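You operate a simulated robot arm through the tools that you are given. There is no shell and no other tool. Be economical: measure what you need, move in short steps, check, and stop when the job is done.

You are at the controls of a simulated two-armed robot. One attempt, no reset.

Task
Hold the strainer on the middle rail table on the hall side steady with one hand and put the shaker that says "sesame" from the small table in it with the other.

The check looks at the end state, three seconds after you hand in, the way a careful person would. Anything else that was tipped, shoved, dropped, spilled or broken makes it a failure.

Robot
Two 6-joint arms with two-finger parallel grippers on one trunk, on a base that drives. Base frame: it is fixed to the floor where the robot stands at the start and does not move with it; the origin is under the middle of the robot, x ahead of it, y to its left, z up; the surface under the hand at the start is at about z = 0.8. Units: m, rad, N and s.
The left shoulder is at the start at [0.28, 0.185, 1.005], the right one opposite. With the tool pointing down near the work surface each hand reaches from about 0.56 to 0.94 m from the robot's upright axis, wherever it stands, measured 20 degrees to its own side. Places, roughly: strainer [0.25, -2, 0.75]. Payload 1.57 kg a hand.
Tool frame (each hand has its own): the origin (TCP) lies between the finger pads and is the grasp point; the fingertips stand 0.03 m ahead of it; z points along the fingers, y is the line along which they close. Largest opening 0.08 m; finger width 0.017, thickness 0.012; the body of the gripper, 0.04 by 0.082 m, starts 0.08 m behind the TCP.
Orientation is that of the tool frame in the base frame, as [roll, pitch, yaw] about the fixed x, y, z axes, in that order (R = Rz(yaw) Ry(pitch) Rx(roll)). With the fingers straight down and closing along the base's y, the tool's x points along the base's -x, its y along +y and its z along -z.

Tools
- The arms move only by the tool move_arm. It takes "left_deltas", "right_deltas" or both (then of equal length, played together; a hand with none holds still); each is a list of rows, each an object of numbers (a shift or turn left out is 0, a gripper value left out holds the last): "wx", "wy", "wz": the turn, a rotation vector about the base's x, y, z in rad; "tx", "ty", "tz": the shift along the base's x, y, z in m; "gripper": the opening, from 0 (shut) to 1 (fully open). In form: [{"wx": .., "wy": .., "wz": .., "tx": .., "ty": .., "tz": .., "gripper": ..}, ...]. A call has 1 to 20 rows; each row shifts and turns the commanded pose from where the row before left it. A row lasts 0.2 s, in which the tool goes at most 0.05 m and 0.15 rad; a call with a longer step from one row to the next is refused whole, and so is a gripper value outside its range. A pose out of reach is approached as far as the arm can. The call stops where the force on the tool passes 40 N (or 10 N more than at its start, if that is more) or the arm is blocked; 0.2 s more then pass. The fingers move at their own pace (about 0.153 m/s each) and stop on an object; they squeeze with about 31 N. The grip force told is the motor's: it shows also when the fingers shut on nothing. Time passes only in rows, and 0.2 s behind the last, so rows that do not move let the fingers close. The reply holds the time, the measured pose of the TCP, the force on the tool along the base axes, the opening and the grip force, in the units named above and with some noise, with the torque about the TCP (base axes, N m) and any sound that the robot's microphone picked up.
- Cameras (640 x 400 px; columns grow to the right, rows downward): "scene" is now at [0.2356, 0.0167, 1.4469]; the picture's right is [0.14, -0.99, 0.00], its down [-0.79, -0.11, -0.61] and it looks along [0.60, 0.09, -0.80] (base axes); focal length 271 px, centre (320, 200). "left" rides on the left gripper at [0.072, 0.007, -0.122] in its tool frame; the picture's right is [-0.09, 1.00, 0.00], its down [-0.84, -0.08, -0.54] and it looks along [-0.54, -0.05, 0.84] (tool axes); focal length 238 px, centre (320, 200). "right" rides on the right gripper at [0.072, -0.006, -0.122] in its tool frame; the picture's right is [0.09, 1.00, 0.00], its down [-0.84, 0.08, -0.54] and it looks along [-0.54, 0.05, 0.84] (tool axes); focal length 238 px, centre (320, 200). There is no depth. A picture from a camera that has moved, and an enlarged one, comes with that camera's place and axes in the base frame and with its lens. The place of the scene camera against the robot may be out by one fixed shift of up to 0.012 m in any direction.
- capture(camera): a new picture of that camera. No time passes.
- raise_lower(by): slides the trunk up (or, below 0, down) by that many m; the arms and the scene camera ride with it, the base frame stays. It gives what a move gives, with no picture.
- drive_base(legs): drives the robot by 1 to 6 legs, each [ahead, turn to the left] in m and rad, along the robot's own axes; the way and the turn of a leg run together, so that a leg with both is an arc; at most 1.5 m and 3.142 rad a leg. The arms and the cameras ride along, it lands a little off, and it stops where it bumps. It gives what a move gives.
- aim_head(pan, tilt): turns the head with the scene camera to pan (to the left, within 1.501 rad either way) and tilt (down, from -0.506 to 1.204), counted from straight ahead of the robot. It gives what a move gives.
- close_up(camera, box): a new picture of the part [left, top, right, bottom] of that camera's present view, enlarged. No time passes.
- close_job(): hands the job in; it is judged then, once.

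Go step by step. Nothing tells you exact positions but the pictures and the camera data: compare them with the known pose of the tool, close in by small moves and look again before you grip or let go. The budget is 120 turns and 92 pictures, counting those below and the enlarged ones. Unless the task says otherwise, let go and move clear before handing in, and close with one line.

The tools are called after "Call:" as a command line: name --argument value ..., lists and objects as JSON in quotes. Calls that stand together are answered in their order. move_arm: Moves the arms, as the interface text tells. Its arguments: {"type":"object","properties":{"left_deltas":{"type":"array","items":{"type":"object","properties":{"wx":{"type":"number"},"wy":{"type":"number"},"wz":{"type":"number"},"tx":{"type":"number"},"ty":{"type":"number"},"tz":{"type":"number"},"gripper":{"type":"number"}}}},"right_deltas":{"type":"array","items":{"type":"object","properties":{"wx":{"type":"number"},"wy":{"type":"number"},"wz":{"type":"number"},"tx":{"type":"number"},"ty":{"type":"number"},"tz":{"type":"number"},"gripper":{"type":"number"}}}}},"required":[]} The other tools are called the same way: raise_lower (by) slides the trunk up or down; drive_base (legs) drives the base; aim_head (pan, tilt) turns the head that bears the scene camera; capture (camera) takes a picture; close_up (camera, box) takes an enlarged picture of a part of a camera's view; close_job () hands the job in.

At the start:

```text
time_s: 0.0
left_eef_pos: [0.4988, 0.3783, 1.0523]
left_tool_rot: [-3.141, 0.0, -3.141]
left_ft_force: [-0.2, 0.1, 0.4]
left_ft_torque: [0.03, -0.02, -0.03]
left_finger_gap: 0.0798
left_grasp_force: 0.1
right_eef_pos: [0.4917, -0.1026, 1.1139]
right_tool_rot: [-3.141, -0.002, 3.141]
right_ft_force: [0.0, 1.2, -0.4]
right_ft_torque: [-0.02, -0.02, 0.04]
right_finger_gap: 0.0797
right_grasp_force: 0.0
trunk travel left (down, up): [-0.7, 0.29]
robot x, y, heading: [-0.0028, -0.0006, -0.002]
head pan, tilt: [0.145, 0.92]
```

scene: 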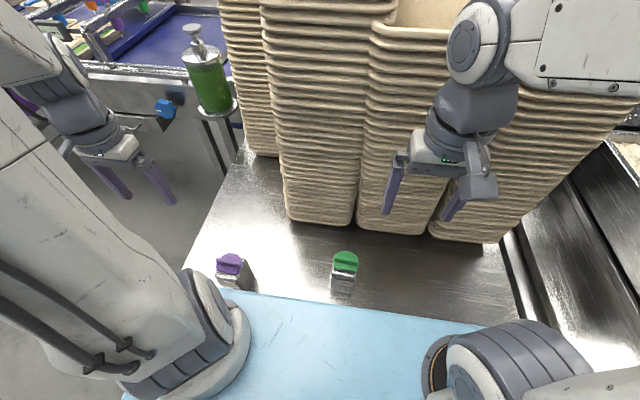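
right: 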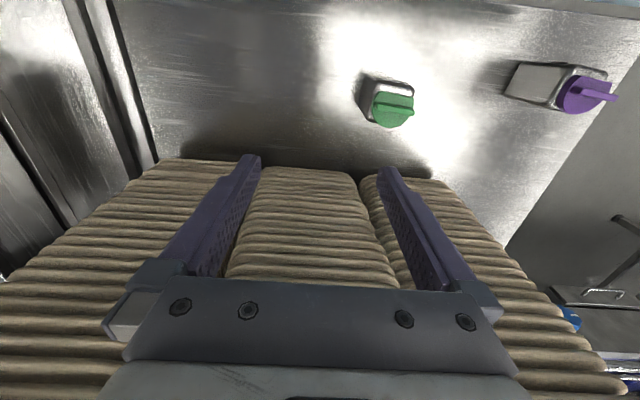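
left: 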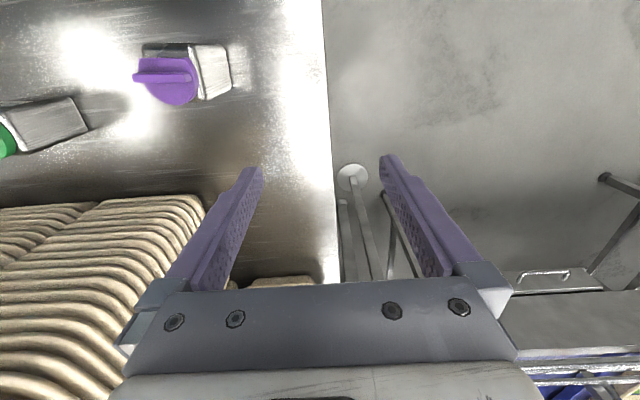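

I see two shakers (purple and green caps) on the steel table ahead, with stacks of trays behind them. First I'll look for labels on the shakers and look around toward the strainer.

Call:
close_up --camera "scene" --box '[200, 230, 380, 310]'

Call:
close_up --camera "right" --box '[340, 50, 640, 150]'

Call:
close_up --camera "left" --box '[0, 30, 260, 170]'

Call:
aim_head --pan -1.3 --tilt 0.5

Call:
capture --camera "scene"

```text
3.56 times, centred on (290, 270) of scene
camera zoom: at [0.2356, 0.0167, 1.4469], right [0.14, -0.99, 0.0], down [-0.79, -0.11, -0.61], along [0.6, 0.09, -0.8], focal length 964 px, centre (427, -49)
```

zoom: 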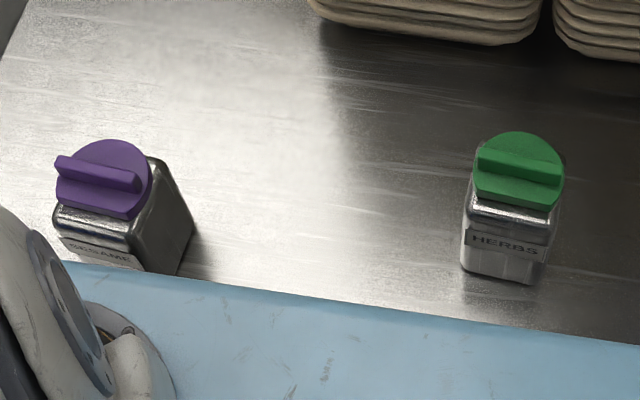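

```text
2.13 times, centred on (490, 100) of right
camera zoom: at [0.4201, -0.1088, 1.2362], right [-0.09, 1.0, 0.0], down [0.84, 0.08, 0.54], along [0.54, 0.05, -0.84], focal length 508 px, centre (-43, 413)
```

zoom: 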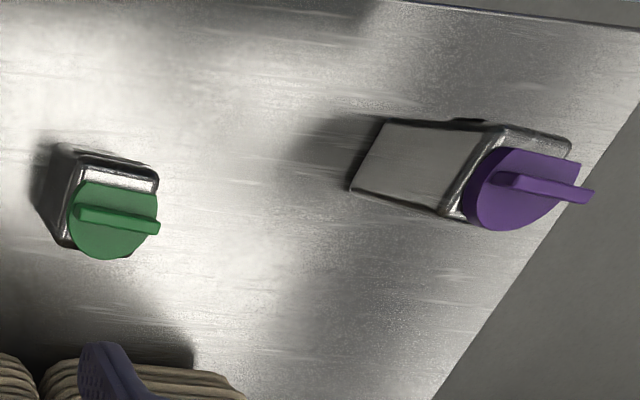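

```text
2.46 times, centred on (130, 100) of left
camera zoom: at [0.4281, 0.3854, 1.1734], right [0.09, 1.0, 0.0], down [0.84, -0.08, 0.54], along [0.54, -0.05, -0.84], focal length 587 px, centre (788, 446)
```

zoom: 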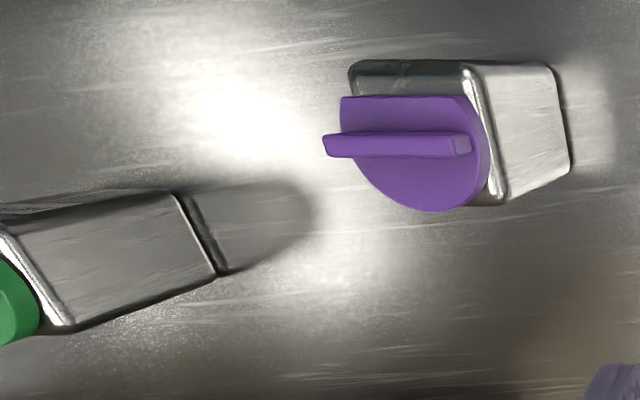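

```text
time_s: 1.6
left_eef_pos: [0.4994, 0.3777, 1.0515]
left_tool_rot: [3.141, 0.001, 3.141]
left_ft_force: [-0.7, 0.3, 0.4]
left_ft_torque: [0.0, 0.02, 0.01]
left_finger_gap: 0.0801
left_grasp_force: 0.1
right_eef_pos: [0.4914, -0.1023, 1.1145]
right_tool_rot: [3.141, 0.0, 3.141]
right_ft_force: [-0.3, -0.3, 0.1]
right_ft_torque: [-0.01, 0.03, 0.02]
right_finger_gap: 0.0798
right_grasp_force: 0.0
trunk travel left (down, up): [-0.7, 0.29]
robot x, y, heading: [-0.0001, 0.0004, 0.002]
head pan, tilt: [-1.3, 0.499]
```

```text
85 pictures are left
camera scene: at [0.1864, -0.0817, 1.4822], right [-0.96, -0.27, 0.0], down [-0.13, 0.46, -0.88], along [0.24, -0.85, -0.48], focal length 271 px, centre (320, 200)
```

scene: 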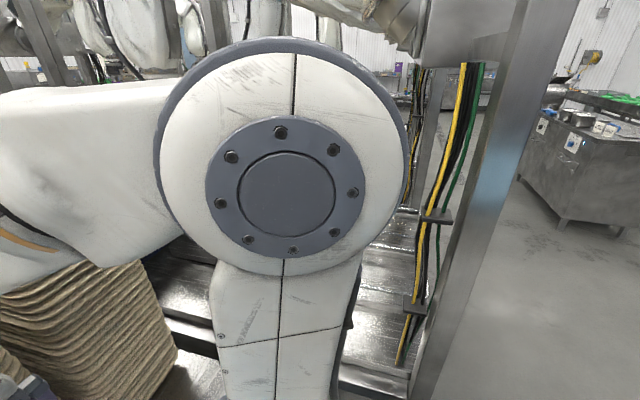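

The purple-capped shaker's label seems to read SESAME, green reads HERBS. My arm blocks the view to the right; I'll look at other head angles.

Call:
aim_head --pan -1.5 --tilt 0.1

Call:
capture --camera "scene"

Call:
aim_head --pan -0.7 --tilt 0.4

Call:
capture --camera "scene"

Call:
aim_head --pan 0.4 --tilt 0.6

Call:
capture --camera "scene"

Call:
aim_head --pan 1.3 --tilt 0.4

Call:
capture --camera "scene"

```text
time_s: 2.4
left_eef_pos: [0.4993, 0.378, 1.0517]
left_tool_rot: [3.141, 0.002, -3.141]
left_ft_force: [-0.4, -0.5, -0.2]
left_ft_torque: [0.0, -0.04, -0.01]
left_finger_gap: 0.0801
left_grasp_force: 0.0
right_eef_pos: [0.4904, -0.1034, 1.1141]
right_tool_rot: [-3.14, 0.0, -3.14]
right_ft_force: [0.3, 0.2, -0.4]
right_ft_torque: [0.0, -0.03, -0.02]
right_finger_gap: 0.0801
right_grasp_force: 0.1
trunk travel left (down, up): [-0.7, 0.29]
robot x, y, heading: [-0.0001, 0.0015, 0.0]
head pan, tilt: [-1.499, 0.099]
```

```text
84 pictures are left
camera scene: at [0.1686, -0.0859, 1.5193], right [-1.0, -0.07, 0.0], down [-0.01, 0.1, -0.99], along [0.07, -0.99, -0.1], focal length 271 px, centre (320, 200)
```

scene: 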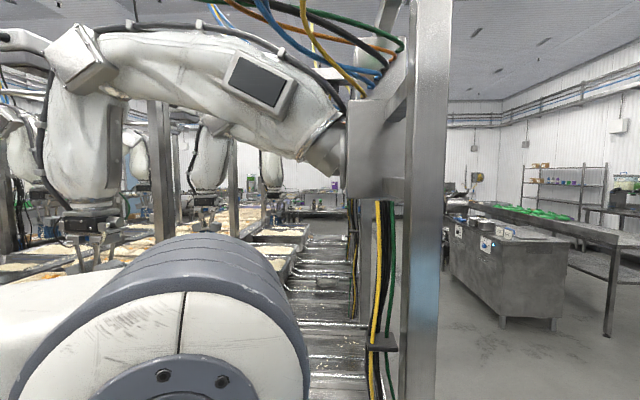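

```text
time_s: 3.6
left_eef_pos: [0.4986, 0.3776, 1.052]
left_tool_rot: [3.14, 0.001, 3.141]
left_ft_force: [-0.3, 0.1, -0.4]
left_ft_torque: [-0.02, 0.0, 0.0]
left_finger_gap: 0.08
left_grasp_force: 0.2
right_eef_pos: [0.4911, -0.1017, 1.1137]
right_tool_rot: [-3.141, 0.0, 3.141]
right_ft_force: [-0.1, -0.2, -1.2]
right_ft_torque: [-0.03, 0.01, 0.03]
right_finger_gap: 0.0801
right_grasp_force: 0.0
trunk travel left (down, up): [-0.7, 0.29]
robot x, y, heading: [-0.0002, 0.0004, 0.002]
head pan, tilt: [-0.7, 0.4]
```

```text
83 pictures are left
camera scene: at [0.2328, -0.0538, 1.4914], right [-0.64, -0.76, 0.0], down [-0.3, 0.25, -0.92], along [0.7, -0.59, -0.39], focal length 271 px, centre (320, 200)
```

scene: 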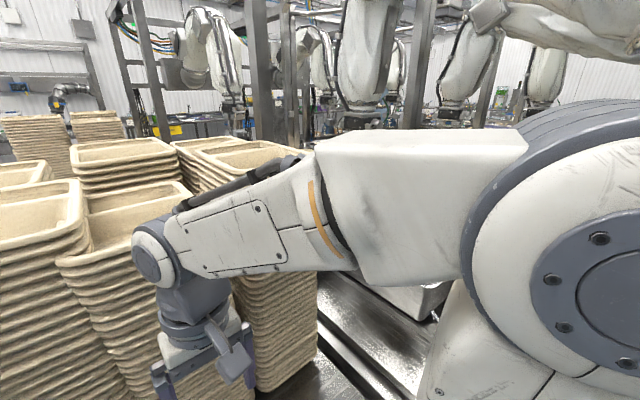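

```text
time_s: 4.9
left_eef_pos: [0.5002, 0.3778, 1.0521]
left_tool_rot: [3.141, -0.001, 3.141]
left_ft_force: [0.1, 0.3, -0.3]
left_ft_torque: [-0.02, 0.0, -0.01]
left_finger_gap: 0.0801
left_grasp_force: 0.1
right_eef_pos: [0.493, -0.1014, 1.1145]
right_tool_rot: [-3.141, 0.001, -3.142]
right_ft_force: [1.1, 0.5, -0.2]
right_ft_torque: [0.0, -0.01, 0.01]
right_finger_gap: 0.0798
right_grasp_force: 0.0
trunk travel left (down, up): [-0.7, 0.29]
robot x, y, heading: [0.0019, 0.0036, -0.003]
head pan, tilt: [0.4, 0.6]
```

```text
82 pictures are left
camera scene: at [0.2434, 0.0403, 1.4732], right [0.39, -0.92, 0.0], down [-0.52, -0.22, -0.83], along [0.76, 0.32, -0.56], focal length 271 px, centre (320, 200)
```

scene: 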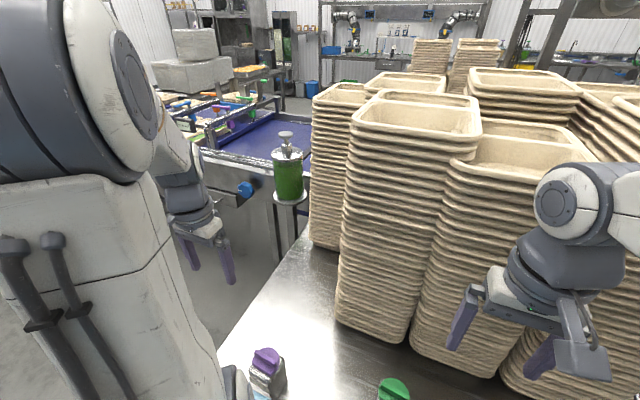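

```text
time_s: 6.1
left_eef_pos: [0.4984, 0.3781, 1.051]
left_tool_rot: [3.142, 0.001, -3.141]
left_ft_force: [-0.6, -0.3, -0.3]
left_ft_torque: [0.04, -0.03, -0.02]
left_finger_gap: 0.0799
left_grasp_force: 0.0
right_eef_pos: [0.4922, -0.1019, 1.1147]
right_tool_rot: [-3.141, -0.001, 3.142]
right_ft_force: [-0.4, 0.1, 0.2]
right_ft_torque: [-0.03, 0.0, 0.01]
right_finger_gap: 0.08
right_grasp_force: 0.1
trunk travel left (down, up): [-0.7, 0.29]
robot x, y, heading: [0.0009, 0.0014, 0.002]
head pan, tilt: [1.3, 0.4]
```

```text
81 pictures are left
camera scene: at [0.1868, 0.0952, 1.4914], right [0.96, -0.27, 0.0], down [-0.1, -0.38, -0.92], along [0.25, 0.89, -0.39], focal length 271 px, centre (320, 200)
```

scene: 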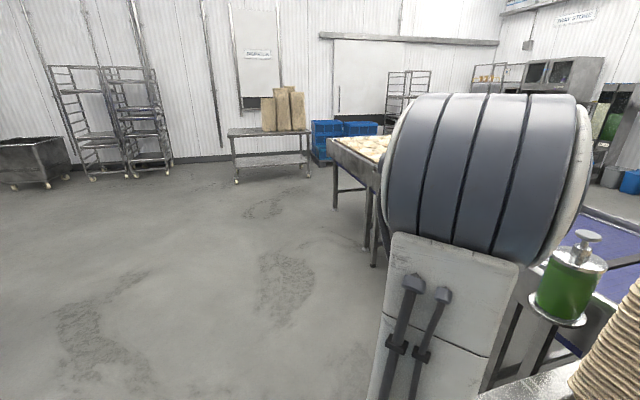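

The small table ahead holds the shakers; the sesame cap is at about [0.44, 0.24, 0.92], a bit too near for the hand. I'll back up a little for better reach and look again.

Call:
drive_base --legs '[[-0.15, 0]]'

Call:
aim_head --pan 0.35 --tilt 0.9

Call:
capture --camera "scene"

Call:
capture --camera "left"

```text
time_s: 7.5
left_eef_pos: [0.3463, 0.3773, 1.0507]
left_tool_rot: [-3.141, 0.0, 3.141]
left_ft_force: [-0.1, 0.4, -0.6]
left_ft_torque: [0.0, 0.02, 0.01]
left_finger_gap: 0.08
left_grasp_force: 0.0
right_eef_pos: [0.3392, -0.102, 1.1134]
right_tool_rot: [3.14, 0.0, -3.141]
right_ft_force: [0.8, 0.0, -0.1]
right_ft_torque: [0.01, 0.05, 0.01]
right_finger_gap: 0.0798
right_grasp_force: 0.0
trunk travel left (down, up): [-0.7, 0.29]
robot x, y, heading: [-0.1531, 0.0014, 0.001]
head pan, tilt: [1.3, 0.4]
```

```text
time_s: 8.7
left_eef_pos: [0.3449, 0.3788, 1.0518]
left_tool_rot: [3.141, 0.001, -3.142]
left_ft_force: [-0.6, 0.4, -0.1]
left_ft_torque: [-0.01, -0.01, 0.01]
left_finger_gap: 0.08
left_grasp_force: 0.1
right_eef_pos: [0.3388, -0.1027, 1.1136]
right_tool_rot: [-3.14, 0.0, -3.141]
right_ft_force: [0.4, 0.4, 0.2]
right_ft_torque: [0.02, 0.01, -0.03]
right_finger_gap: 0.0801
right_grasp_force: 0.0
trunk travel left (down, up): [-0.7, 0.29]
robot x, y, heading: [-0.1554, 0.0018, 0.0]
head pan, tilt: [0.351, 0.901]
```

```text
80 pictures are left
camera scene: at [0.0795, 0.0319, 1.4484], right [0.34, -0.94, 0.0], down [-0.74, -0.27, -0.62], along [0.58, 0.21, -0.78], focal length 271 px, centre (320, 200)
```

scene: 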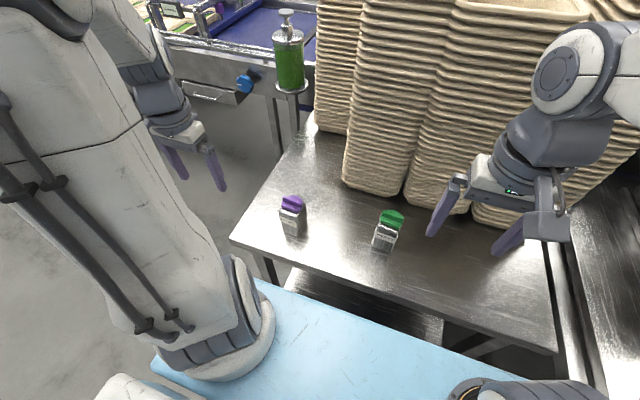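

```text
79 pictures are left
camera left: at [0.2746, 0.3854, 1.1734], right [0.09, 1.0, 0.0], down [0.84, -0.08, 0.54], along [0.54, -0.05, -0.84], focal length 238 px, centre (320, 200)
```

left: 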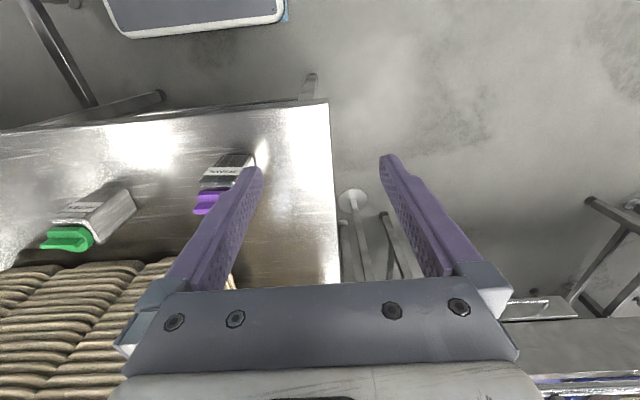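

The shakers stand near the table's front edge. I'll zoom to measure the sesame shaker and its orientation.

Call:
close_up --camera "scene" --box '[260, 180, 340, 250]'

Call:
close_up --camera "left" --box '[170, 130, 290, 230]'

```text
5.71 times, centred on (300, 215) of scene
camera zoom: at [0.0795, 0.0319, 1.4484], right [0.34, -0.94, 0.0], down [-0.74, -0.27, -0.62], along [0.58, 0.21, -0.78], focal length 1549 px, centre (434, 114)
```

zoom: 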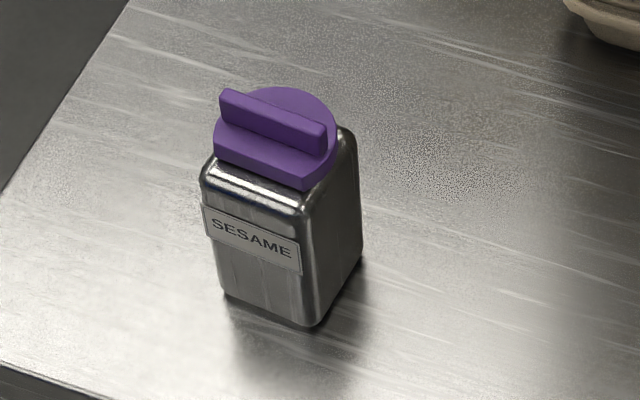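

```text
4.00 times, centred on (230, 180) of left
camera zoom: at [0.2746, 0.3854, 1.1734], right [0.09, 1.0, 0.0], down [0.84, -0.08, 0.54], along [0.54, -0.05, -0.84], focal length 953 px, centre (680, 280)
```

zoom: 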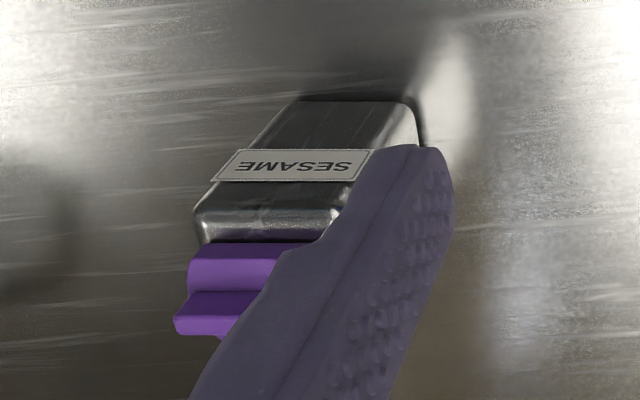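

The sesame label is confirmed; the body is about 5 cm wide, centred near [0.44, 0.24], nearly aligned with the base axes. I'll bring the left hand above it and check.

Call:
move_arm --left_deltas '[{"tx": 0.024, "ty": -0.035, "gripper": 1}, {"tx": 0.024, "ty": -0.035}, {"tx": 0.024, "ty": -0.035}, {"tx": 0.023, "ty": -0.034}, {}, {}]'

Call:
capture --camera "left"

Call:
capture --camera "scene"

```text
time_s: 10.1
left_eef_pos: [0.4432, 0.2405, 1.0532]
left_tool_rot: [3.141, 0.0, 3.14]
left_ft_force: [-0.2, 1.3, -0.2]
left_ft_torque: [-0.01, -0.05, 0.0]
left_finger_gap: 0.08
left_grasp_force: 0.0
right_eef_pos: [0.3389, -0.1024, 1.1141]
right_tool_rot: [3.142, 0.0, -3.141]
right_ft_force: [-0.2, -0.4, -0.4]
right_ft_torque: [0.03, -0.01, 0.02]
right_finger_gap: 0.08
right_grasp_force: 0.0
trunk travel left (down, up): [-0.7, 0.29]
robot x, y, heading: [-0.1571, 0.0004, -0.005]
head pan, tilt: [0.351, 0.901]
```

```text
76 pictures are left
camera left: at [0.3719, 0.2471, 1.1738], right [0.09, 1.0, 0.0], down [0.84, -0.08, 0.54], along [0.54, -0.05, -0.84], focal length 238 px, centre (320, 200)
```

left: 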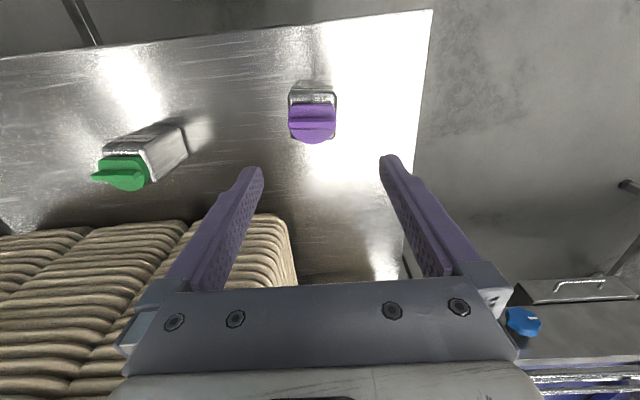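

```text
75 pictures are left
camera scene: at [0.0795, 0.0318, 1.4484], right [0.34, -0.94, 0.0], down [-0.74, -0.27, -0.62], along [0.58, 0.21, -0.78], focal length 271 px, centre (320, 200)
```

scene: 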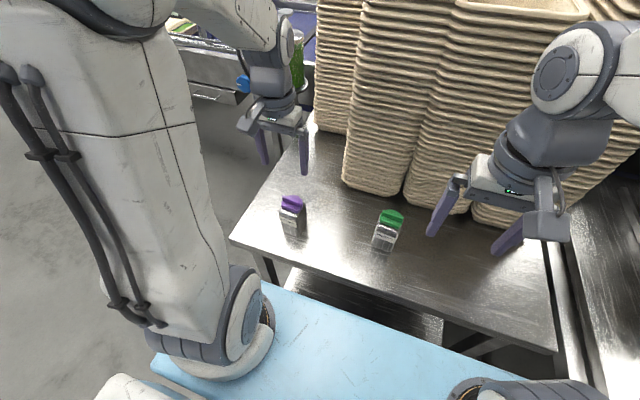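

The shaker is about 8 mm to the right of the tool's axis. I'll correct and lower to just above the cap, then look.

Call:
move_arm --left_deltas '[{"ty": -0.008, "tx": -0.003}, {"tz": -0.03}, {"tz": -0.03}, {"tz": -0.03}, {}]'

Call:
capture --camera "left"

Call:
close_up --camera "scene" --box '[220, 100, 380, 250]'

```text
time_s: 11.3
left_eef_pos: [0.4398, 0.233, 0.9617]
left_tool_rot: [-3.141, -0.001, 3.141]
left_ft_force: [0.7, 0.1, 0.4]
left_ft_torque: [0.02, 0.02, 0.0]
left_finger_gap: 0.0797
left_grasp_force: 0.0
right_eef_pos: [0.3388, -0.1028, 1.1138]
right_tool_rot: [3.141, -0.002, -3.14]
right_ft_force: [0.1, 0.1, 0.5]
right_ft_torque: [0.01, -0.01, -0.01]
right_finger_gap: 0.0801
right_grasp_force: 0.1
trunk travel left (down, up): [-0.7, 0.29]
robot x, y, heading: [-0.1531, 0.0016, 0.004]
head pan, tilt: [0.351, 0.901]
```

```text
74 pictures are left
camera left: at [0.3681, 0.2393, 1.0832], right [0.09, 1.0, 0.0], down [0.84, -0.08, 0.54], along [0.54, -0.05, -0.84], focal length 238 px, centre (320, 200)
```

left: 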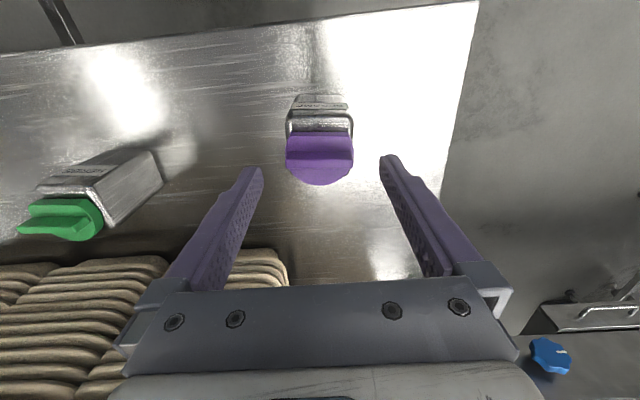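

```text
2.67 times, centred on (300, 175) of scene
camera zoom: at [0.0796, 0.0319, 1.4483], right [0.34, -0.94, 0.0], down [-0.74, -0.27, -0.62], along [0.58, 0.21, -0.78], focal length 723 px, centre (373, 267)
```

zoom: 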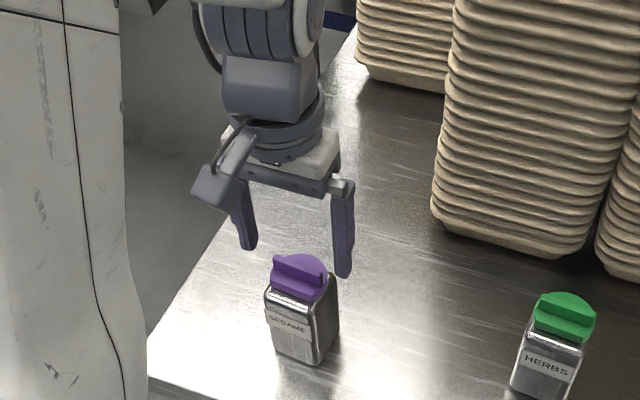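

Aligned well; lowering so the pads take the upper body, then closing.

Call:
move_arm --left_deltas '[{"tx": -0.002, "tz": -0.03}, {"tz": -0.03}, {"tz": -0.025}, {}]'

Call:
capture --camera "left"

Call:
close_up --camera "scene" --box '[220, 130, 380, 250]'

```text
time_s: 12.3
left_eef_pos: [0.437, 0.2311, 0.8769]
left_tool_rot: [3.141, 0.0, -3.141]
left_ft_force: [0.2, -0.1, -0.7]
left_ft_torque: [-0.02, 0.02, 0.04]
left_finger_gap: 0.0801
left_grasp_force: 0.0
right_eef_pos: [0.3401, -0.1028, 1.1144]
right_tool_rot: [-3.142, -0.001, 3.141]
right_ft_force: [-0.8, 0.1, -0.4]
right_ft_torque: [0.0, 0.01, -0.01]
right_finger_gap: 0.08
right_grasp_force: 0.1
trunk travel left (down, up): [-0.7, 0.29]
robot x, y, heading: [-0.1541, -0.0001, -0.001]
head pan, tilt: [0.351, 0.901]
```

```text
72 pictures are left
camera left: at [0.3657, 0.2392, 0.9988], right [0.09, 1.0, 0.0], down [0.84, -0.08, 0.54], along [0.54, -0.05, -0.84], focal length 238 px, centre (320, 200)
```

left: 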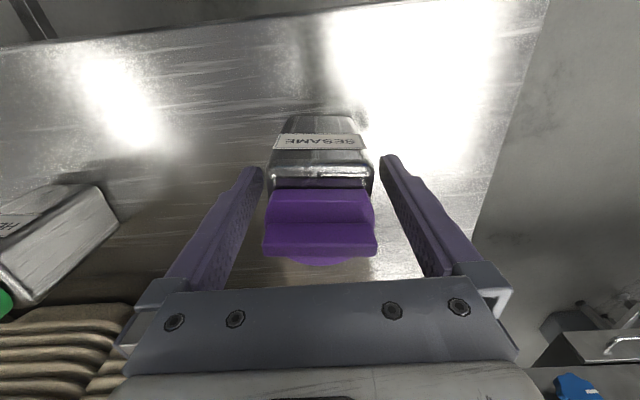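

```text
3.33 times, centred on (300, 190) of scene
camera zoom: at [0.0796, 0.0319, 1.4483], right [0.34, -0.94, 0.0], down [-0.74, -0.27, -0.62], along [0.58, 0.21, -0.78], focal length 904 px, centre (387, 233)
```

zoom: 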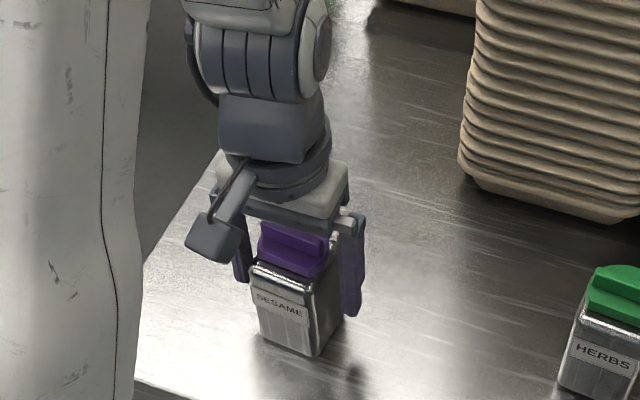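

The fingers straddle the body evenly; closing now.

Call:
move_arm --left_deltas '[{"gripper": 0.5}, {"gripper": 0}, {}, {}]'

Call:
move_arm --left_deltas '[{"tz": 0.03}, {"tz": 0.04}, {"tz": 0.04}, {"tz": 0.04}, {"tz": 0.04}, {}]'

Call:
capture --camera "left"

Call:
capture --camera "scene"

```text
time_s: 13.3
left_eef_pos: [0.4366, 0.2327, 0.8785]
left_tool_rot: [-3.141, 0.0, 3.141]
left_ft_force: [-0.4, -0.2, -0.6]
left_ft_torque: [0.01, -0.04, -0.01]
left_finger_gap: 0.0567
left_grasp_force: 30.9
right_eef_pos: [0.3383, -0.1028, 1.1141]
right_tool_rot: [3.141, 0.0, 3.141]
right_ft_force: [0.7, 0.8, -0.2]
right_ft_torque: [0.02, 0.0, -0.04]
right_finger_gap: 0.08
right_grasp_force: 0.0
trunk travel left (down, up): [-0.7, 0.29]
robot x, y, heading: [-0.1536, 0.0037, -0.001]
head pan, tilt: [0.351, 0.901]
```

```text
time_s: 14.7
left_eef_pos: [0.4374, 0.2305, 1.0685]
left_tool_rot: [3.141, 0.0, -3.141]
left_ft_force: [0.5, 0.1, -2.1]
left_ft_torque: [-0.01, 0.02, 0.02]
left_finger_gap: 0.0557
left_grasp_force: 31.5
right_eef_pos: [0.3385, -0.1027, 1.1141]
right_tool_rot: [-3.14, 0.001, 3.141]
right_ft_force: [0.2, 0.6, -0.1]
right_ft_torque: [-0.03, -0.02, 0.0]
right_finger_gap: 0.08
right_grasp_force: 0.1
trunk travel left (down, up): [-0.7, 0.29]
robot x, y, heading: [-0.1518, -0.0014, -0.002]
head pan, tilt: [0.351, 0.901]
```

```text
70 pictures are left
camera left: at [0.3665, 0.2379, 1.1898], right [0.09, 1.0, 0.0], down [0.84, -0.08, 0.54], along [0.54, -0.05, -0.84], focal length 238 px, centre (320, 200)
```

left: 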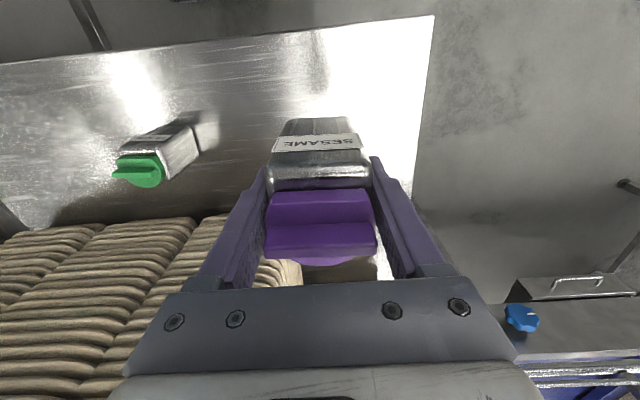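

```text
69 pictures are left
camera scene: at [0.0794, 0.0319, 1.4484], right [0.34, -0.94, 0.0], down [-0.74, -0.27, -0.62], along [0.58, 0.21, -0.78], focal length 271 px, centre (320, 200)
```

scene: 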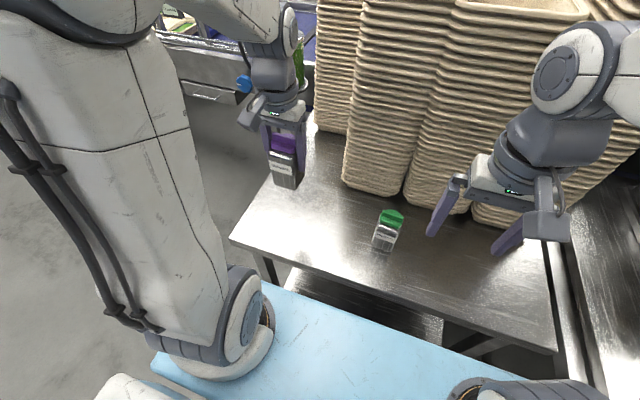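

The shaker is firmly held and lifted. Now I'll back off into the hall and look to the right for the rail tables.

Call:
drive_base --legs '[[-0.7, 0]]'

Call:
aim_head --pan -1.0 --tilt 0.2

Call:
capture --camera "scene"

Call:
aim_head --pan -1.5 --tilt 0.3

Call:
capture --camera "scene"

```text
time_s: 18.5
left_eef_pos: [-0.2635, 0.2309, 1.0677]
left_tool_rot: [3.141, -0.002, 3.14]
left_ft_force: [-0.3, -0.8, -2.0]
left_ft_torque: [0.0, 0.0, 0.0]
left_finger_gap: 0.0557
left_grasp_force: 31.1
right_eef_pos: [-0.3621, -0.1026, 1.1129]
right_tool_rot: [3.141, -0.001, 3.14]
right_ft_force: [0.3, -0.3, 0.2]
right_ft_torque: [-0.01, -0.01, -0.02]
right_finger_gap: 0.08
right_grasp_force: 0.0
trunk travel left (down, up): [-0.7, 0.29]
robot x, y, heading: [-0.8572, -0.0024, -0.008]
head pan, tilt: [0.351, 0.901]
```

```text
time_s: 20.0
left_eef_pos: [-0.2636, 0.2305, 1.0685]
left_tool_rot: [3.141, -0.001, 3.139]
left_ft_force: [-0.1, -0.1, -2.3]
left_ft_torque: [0.01, 0.01, 0.04]
left_finger_gap: 0.0559
left_grasp_force: 31.2
right_eef_pos: [-0.3616, -0.1019, 1.1138]
right_tool_rot: [3.141, 0.0, 3.141]
right_ft_force: [-0.8, -0.1, 0.3]
right_ft_torque: [-0.02, 0.02, 0.01]
right_finger_gap: 0.0803
right_grasp_force: 0.0
trunk travel left (down, up): [-0.7, 0.29]
robot x, y, heading: [-0.8583, 0.0014, 0.001]
head pan, tilt: [-1.0, 0.201]
```

```text
68 pictures are left
camera scene: at [-0.6422, -0.0723, 1.5099], right [-0.84, -0.54, 0.0], down [-0.11, 0.17, -0.98], along [0.53, -0.82, -0.2], focal length 271 px, centre (320, 200)
```

scene: 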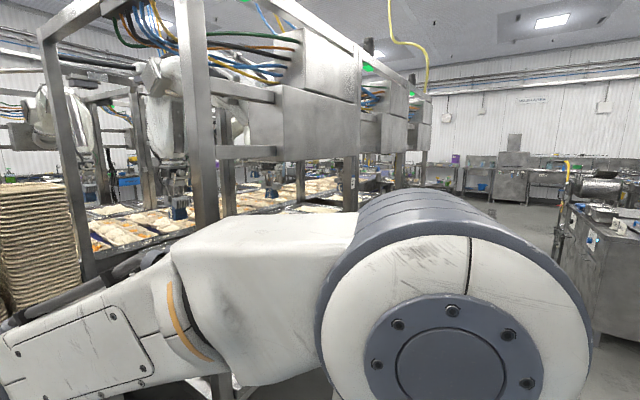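

```text
time_s: 21.0
left_eef_pos: [-0.2631, 0.2296, 1.0667]
left_tool_rot: [-3.14, 0.0, 3.139]
left_ft_force: [-0.1, -1.1, -2.2]
left_ft_torque: [-0.02, 0.04, 0.02]
left_finger_gap: 0.0556
left_grasp_force: 30.6
right_eef_pos: [-0.3622, -0.1029, 1.1129]
right_tool_rot: [3.14, 0.0, 3.139]
right_ft_force: [-0.3, -0.2, 1.1]
right_ft_torque: [0.0, 0.03, -0.02]
right_finger_gap: 0.0798
right_grasp_force: 0.0
trunk travel left (down, up): [-0.7, 0.29]
robot x, y, heading: [-0.8525, -0.0023, -0.002]
head pan, tilt: [-1.499, 0.3]
```

```text
67 pictures are left
camera scene: at [-0.6858, -0.087, 1.5007], right [-1.0, -0.07, 0.0], down [-0.02, 0.29, -0.96], along [0.07, -0.95, -0.3], focal length 271 px, centre (320, 200)
```

scene: 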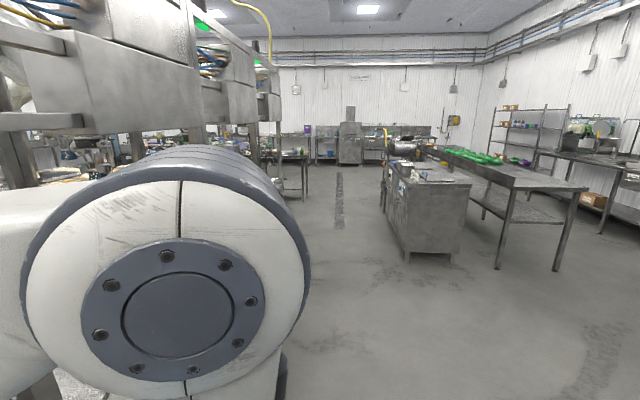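

The hall is open ahead to the right, with the robot frame on its left. I'll turn right, drive along it about a metre, and look at the tables.

Call:
drive_base --legs '[[0, -1.571], [1.0, 0]]'

Call:
aim_head --pan 0.7 --tilt 0.4

Call:
capture --camera "scene"

Call:
aim_head --pan 0.1 --tilt 0.4

Call:
capture --camera "scene"

```text
time_s: 30.0
left_eef_pos: [-0.6511, -1.5977, 1.0671]
left_tool_rot: [-3.14, 0.0, 1.552]
left_ft_force: [0.1, -0.2, -1.7]
left_ft_torque: [0.01, 0.02, 0.03]
left_finger_gap: 0.0554
left_grasp_force: 31.1
right_eef_pos: [-0.9809, -1.4921, 1.1143]
right_tool_rot: [3.141, 0.0, 1.552]
right_ft_force: [0.0, -0.6, 1.1]
right_ft_torque: [-0.01, -0.02, -0.02]
right_finger_gap: 0.0797
right_grasp_force: 0.1
trunk travel left (down, up): [-0.7, 0.29]
robot x, y, heading: [-0.8698, -1.0039, -1.588]
head pan, tilt: [-1.499, 0.3]
```

```text
time_s: 32.1
left_eef_pos: [-0.649, -1.597, 1.0688]
left_tool_rot: [-3.141, 0.0, 1.552]
left_ft_force: [-0.5, 0.2, -2.4]
left_ft_torque: [0.05, 0.02, 0.02]
left_finger_gap: 0.0556
left_grasp_force: 30.7
right_eef_pos: [-0.9824, -1.4921, 1.1147]
right_tool_rot: [3.141, 0.0, 1.553]
right_ft_force: [0.2, -0.3, 0.5]
right_ft_torque: [-0.03, 0.02, 0.01]
right_finger_gap: 0.0798
right_grasp_force: 0.2
trunk travel left (down, up): [-0.7, 0.29]
robot x, y, heading: [-0.8718, -1.0031, -1.586]
head pan, tilt: [0.7, 0.4]
```

```text
66 pictures are left
camera scene: at [-0.8129, -1.2279, 1.4914], right [-0.78, -0.63, 0.0], down [-0.25, 0.3, -0.92], along [0.58, -0.72, -0.39], focal length 271 px, centre (320, 200)
```

scene: 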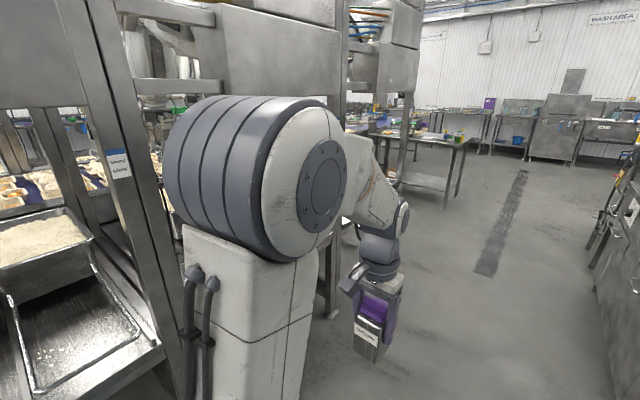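

```text
time_s: 33.1
left_eef_pos: [-0.6506, -1.5974, 1.0668]
left_tool_rot: [-3.141, -0.001, 1.553]
left_ft_force: [-0.1, -0.2, -1.9]
left_ft_torque: [0.03, 0.0, -0.02]
left_finger_gap: 0.0555
left_grasp_force: 30.8
right_eef_pos: [-0.9818, -1.4918, 1.1134]
right_tool_rot: [-3.141, 0.0, 1.553]
right_ft_force: [0.3, 0.4, -0.2]
right_ft_torque: [-0.01, 0.03, 0.0]
right_finger_gap: 0.0802
right_grasp_force: 0.1
trunk travel left (down, up): [-0.7, 0.29]
robot x, y, heading: [-0.8751, -1.0026, -1.588]
head pan, tilt: [0.099, 0.4]
```

```text
65 pictures are left
camera scene: at [-0.8637, -1.2483, 1.4914], right [-1.0, -0.08, 0.0], down [-0.03, 0.39, -0.92], along [0.08, -0.92, -0.39], focal length 271 px, centre (320, 200)
```

scene: 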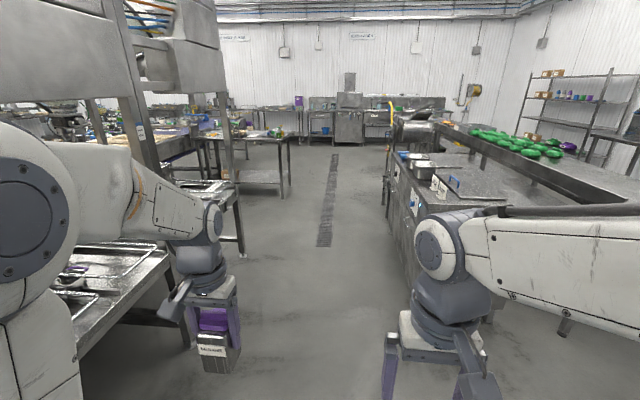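

Rail tables run along the left at about x = -0.13. I'll go on to y ≈ -2, turn to face them, and look.

Call:
drive_base --legs '[[0.98, 0.0], [0, 1.588]]'

Call:
aim_head --pan 0 --tilt 0.5

Call:
capture --camera "scene"

```text
time_s: 42.1
left_eef_pos: [-0.2969, -1.7471, 1.0676]
left_tool_rot: [-3.141, 0.002, -3.133]
left_ft_force: [-0.8, 0.1, -1.7]
left_ft_torque: [0.05, 0.0, 0.03]
left_finger_gap: 0.0555
left_grasp_force: 31.1
right_eef_pos: [-0.3927, -2.0827, 1.1138]
right_tool_rot: [-3.142, -0.001, -3.13]
right_ft_force: [-0.1, 0.1, -0.2]
right_ft_torque: [0.0, 0.0, 0.01]
right_finger_gap: 0.08
right_grasp_force: 0.0
trunk travel left (down, up): [-0.7, 0.29]
robot x, y, heading: [-0.8866, -1.9871, 0.011]
head pan, tilt: [0.099, 0.4]
```

```text
time_s: 42.7
left_eef_pos: [-0.2974, -1.7478, 1.0675]
left_tool_rot: [-3.141, 0.0, -3.13]
left_ft_force: [-0.2, 0.1, -2.3]
left_ft_torque: [-0.03, 0.03, 0.0]
left_finger_gap: 0.0555
left_grasp_force: 31.4
right_eef_pos: [-0.393, -2.0828, 1.1149]
right_tool_rot: [-3.141, 0.0, -3.13]
right_ft_force: [0.1, -0.4, 0.0]
right_ft_torque: [0.02, -0.03, 0.01]
right_finger_gap: 0.0799
right_grasp_force: 0.0
trunk travel left (down, up): [-0.7, 0.29]
robot x, y, heading: [-0.8844, -1.9847, 0.01]
head pan, tilt: [0.0, 0.499]
```

```text
64 pictures are left
camera scene: at [-0.633, -1.9766, 1.4823], right [0.01, -1.0, 0.0], down [-0.48, -0.01, -0.88], along [0.88, 0.01, -0.48], focal length 271 px, centre (320, 200)
```

scene: 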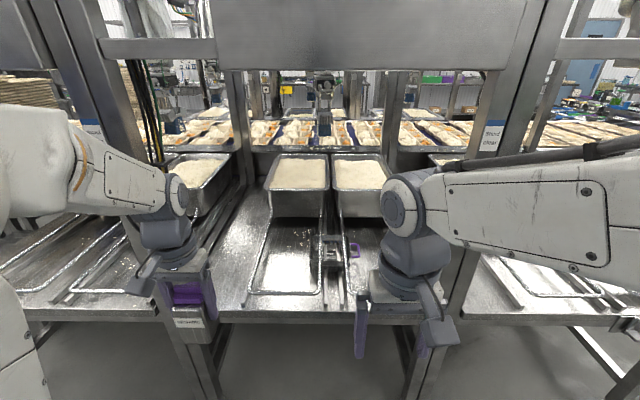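

I face the middle rail table between the two posts; there are pans and something small between them. Zooming in to find the strainer.

Call:
close_up --camera "scene" --box '[230, 180, 460, 320]'

Call:
capture --camera "right"

```text
2.78 times, centred on (345, 250) of scene
camera zoom: at [-0.633, -1.9766, 1.4823], right [0.01, -1.0, 0.0], down [-0.48, -0.01, -0.88], along [0.88, 0.01, -0.48], focal length 754 px, centre (250, 61)
```

zoom: 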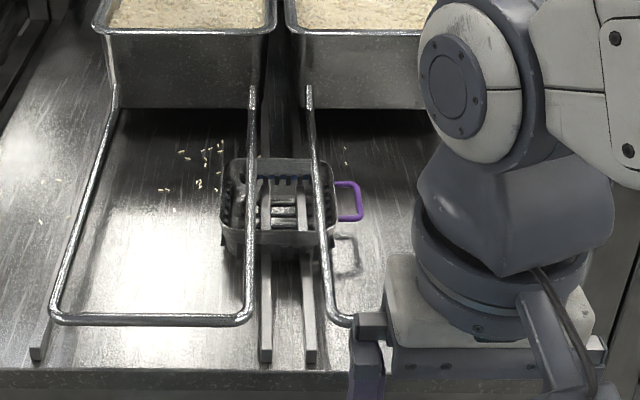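

```text
62 pictures are left
camera right: at [-0.4647, -2.0897, 1.2362], right [-0.1, 0.99, 0.0], down [0.84, 0.09, 0.54], along [0.54, 0.06, -0.84], focal length 238 px, centre (320, 200)
```

right: 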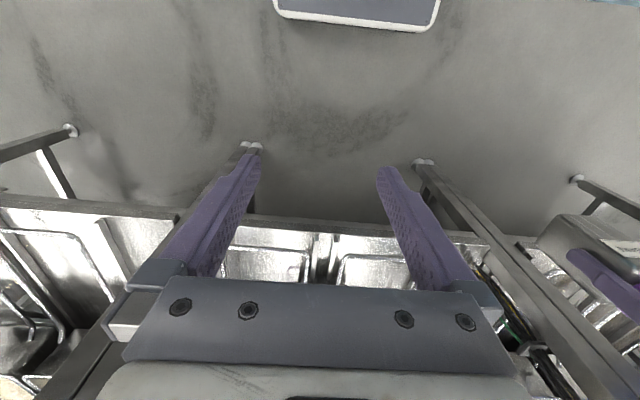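

The strainer is a small basket with a purple loop handle, sitting on the two rail bars near [0.1, -2.0]. I'll drive in ~0.3 m between the posts, with the left hand pulled slightly inward, for close views.

Call:
move_arm --left_deltas '[{"ty": -0.02}, {"ty": -0.02}, {}]'

Call:
drive_base --legs '[[0.28, -0.01]]'

Call:
capture --camera "scene"

Call:
capture --camera "right"

```text
time_s: 43.5
left_eef_pos: [-0.299, -1.7879, 1.0677]
left_tool_rot: [3.141, -0.001, -3.132]
left_ft_force: [0.3, 0.0, -2.4]
left_ft_torque: [0.01, 0.04, -0.03]
left_finger_gap: 0.0557
left_grasp_force: 31.0
right_eef_pos: [-0.3916, -2.0817, 1.1145]
right_tool_rot: [3.141, -0.001, -3.132]
right_ft_force: [0.7, -0.3, -0.2]
right_ft_torque: [-0.04, 0.02, 0.03]
right_finger_gap: 0.0801
right_grasp_force: 0.1
trunk travel left (down, up): [-0.7, 0.29]
robot x, y, heading: [-0.8873, -1.9848, 0.009]
head pan, tilt: [0.0, 0.499]
```

```text
time_s: 45.5
left_eef_pos: [-0.0195, -1.7943, 1.0682]
left_tool_rot: [-3.141, 0.0, 3.137]
left_ft_force: [0.2, 0.3, -2.7]
left_ft_torque: [0.01, 0.02, 0.06]
left_finger_gap: 0.0559
left_grasp_force: 30.5
right_eef_pos: [-0.1188, -2.0888, 1.1146]
right_tool_rot: [3.141, -0.001, 3.14]
right_ft_force: [-0.5, 0.7, -0.3]
right_ft_torque: [-0.03, -0.04, 0.02]
right_finger_gap: 0.0799
right_grasp_force: 0.1
trunk travel left (down, up): [-0.7, 0.29]
robot x, y, heading: [-0.6122, -1.9846, -0.001]
head pan, tilt: [0.0, 0.499]
```

```text
61 pictures are left
camera scene: at [-0.3575, -1.9793, 1.4823], right [0.0, -1.0, 0.0], down [-0.48, 0.0, -0.88], along [0.88, 0.0, -0.48], focal length 271 px, centre (320, 200)
```

scene: 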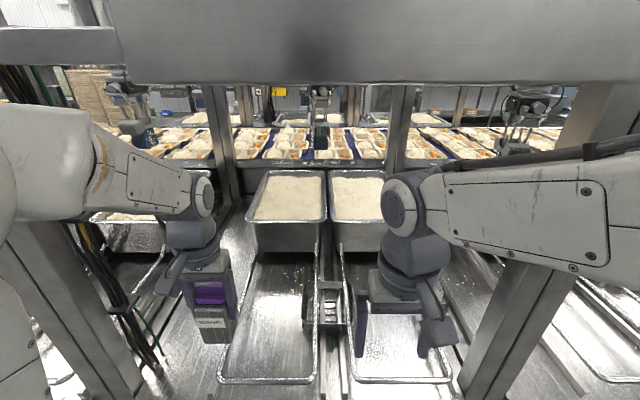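

```text
60 pictures are left
camera right: at [-0.1907, -2.0947, 1.2363], right [-0.09, 1.0, 0.0], down [0.84, 0.07, 0.54], along [0.54, 0.05, -0.84], focal length 238 px, centre (320, 200)
```

right: 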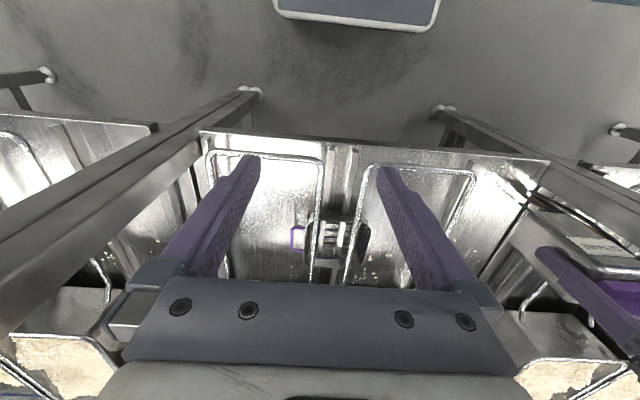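

Closer now; zooming on the strainer from both cameras.

Call:
close_up --camera "scene" --box '[260, 240, 400, 400]'

Call:
close_up --camera "right" --box '[190, 130, 490, 290]'

```text
2.50 times, centred on (330, 320) of scene
camera zoom: at [-0.3575, -1.9793, 1.4823], right [0.0, -1.0, 0.0], down [-0.48, 0.0, -0.88], along [0.88, 0.0, -0.48], focal length 678 px, centre (295, -100)
```

zoom: 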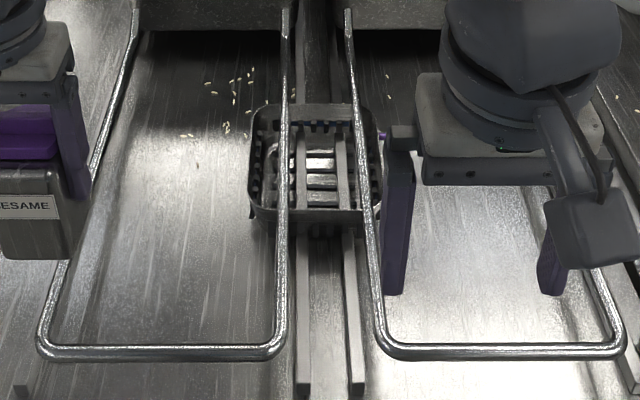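

```text
2.13 times, centred on (340, 210) of right
camera zoom: at [-0.1907, -2.0947, 1.2363], right [-0.09, 1.0, 0.0], down [0.84, 0.07, 0.54], along [0.54, 0.05, -0.84], focal length 508 px, centre (277, 179)
```

zoom: 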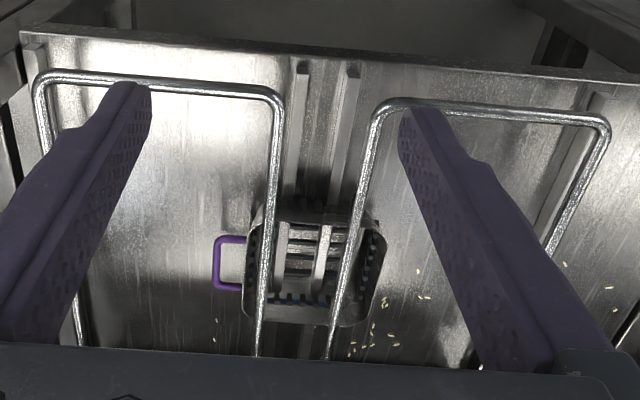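

The strainer lies under two pan-guide wires (gap ~9 cm, z≈0.79), rim about z≈0.76, centred near [0.25, -2.02], with the purple handle toward -y. I'll lower the trunk a bit, and turn both hands so the fingers close along x (cameras outward).

Call:
raise_lower --by -0.08

Call:
move_arm --left_deltas '[{"wz": -0.1428}, {"wz": -0.1428}, {"wz": -0.1428}, {"wz": -0.1428}, {"wz": -0.1428}, {"wz": -0.1428}, {"wz": -0.1428}, {"wz": -0.1428}, {"wz": -0.1428}, {"wz": -0.1428}, {"wz": -0.1428}, {}]' --right_deltas '[{"wz": 0.1428, "ty": -0.01}, {"wz": 0.1428, "ty": -0.01}, {"wz": 0.1428, "ty": -0.01}, {"wz": 0.1428, "ty": -0.01}, {"wz": 0.1428, "ty": -0.01}, {"wz": 0.1428, "ty": -0.01}, {"wz": 0.1428}, {"wz": 0.1428}, {"wz": 0.1428}, {"wz": 0.1428}, {"wz": 0.1428}, {}]'

Call:
capture --camera "scene"

```text
time_s: 46.6
left_eef_pos: [-0.0182, -1.7945, 0.9883]
left_tool_rot: [3.141, 0.0, 3.139]
left_ft_force: [-0.9, 0.1, -2.0]
left_ft_torque: [-0.01, -0.01, 0.02]
left_finger_gap: 0.0556
left_grasp_force: 31.2
right_eef_pos: [-0.1181, -2.0886, 1.0344]
right_tool_rot: [3.141, 0.0, 3.137]
right_ft_force: [0.3, -0.4, 0.7]
right_ft_torque: [0.02, 0.04, 0.01]
right_finger_gap: 0.0798
right_grasp_force: 0.1
trunk travel left (down, up): [-0.62, 0.37]
robot x, y, heading: [-0.6081, -1.9857, -0.002]
head pan, tilt: [0.0, 0.499]
```

```text
time_s: 49.2
left_eef_pos: [-0.0188, -1.7936, 0.9877]
left_tool_rot: [-3.142, 0.0, 1.567]
left_ft_force: [-0.5, -0.4, -2.6]
left_ft_torque: [0.02, -0.02, 0.0]
left_finger_gap: 0.0558
left_grasp_force: 30.8
right_eef_pos: [-0.1171, -2.1486, 1.035]
right_tool_rot: [3.14, 0.0, -1.573]
right_ft_force: [-0.3, -0.8, -0.6]
right_ft_torque: [0.03, 0.0, 0.01]
right_finger_gap: 0.0797
right_grasp_force: 0.0
trunk travel left (down, up): [-0.62, 0.37]
robot x, y, heading: [-0.6097, -1.9846, -0.007]
head pan, tilt: [0.0, 0.499]
```

```text
57 pictures are left
camera scene: at [-0.3571, -1.9793, 1.4022], right [0.0, -1.0, 0.0], down [-0.48, 0.0, -0.88], along [0.88, 0.0, -0.48], focal length 271 px, centre (320, 200)
```

scene: 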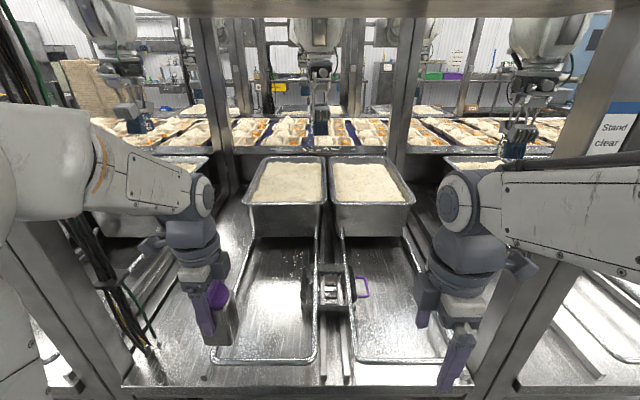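

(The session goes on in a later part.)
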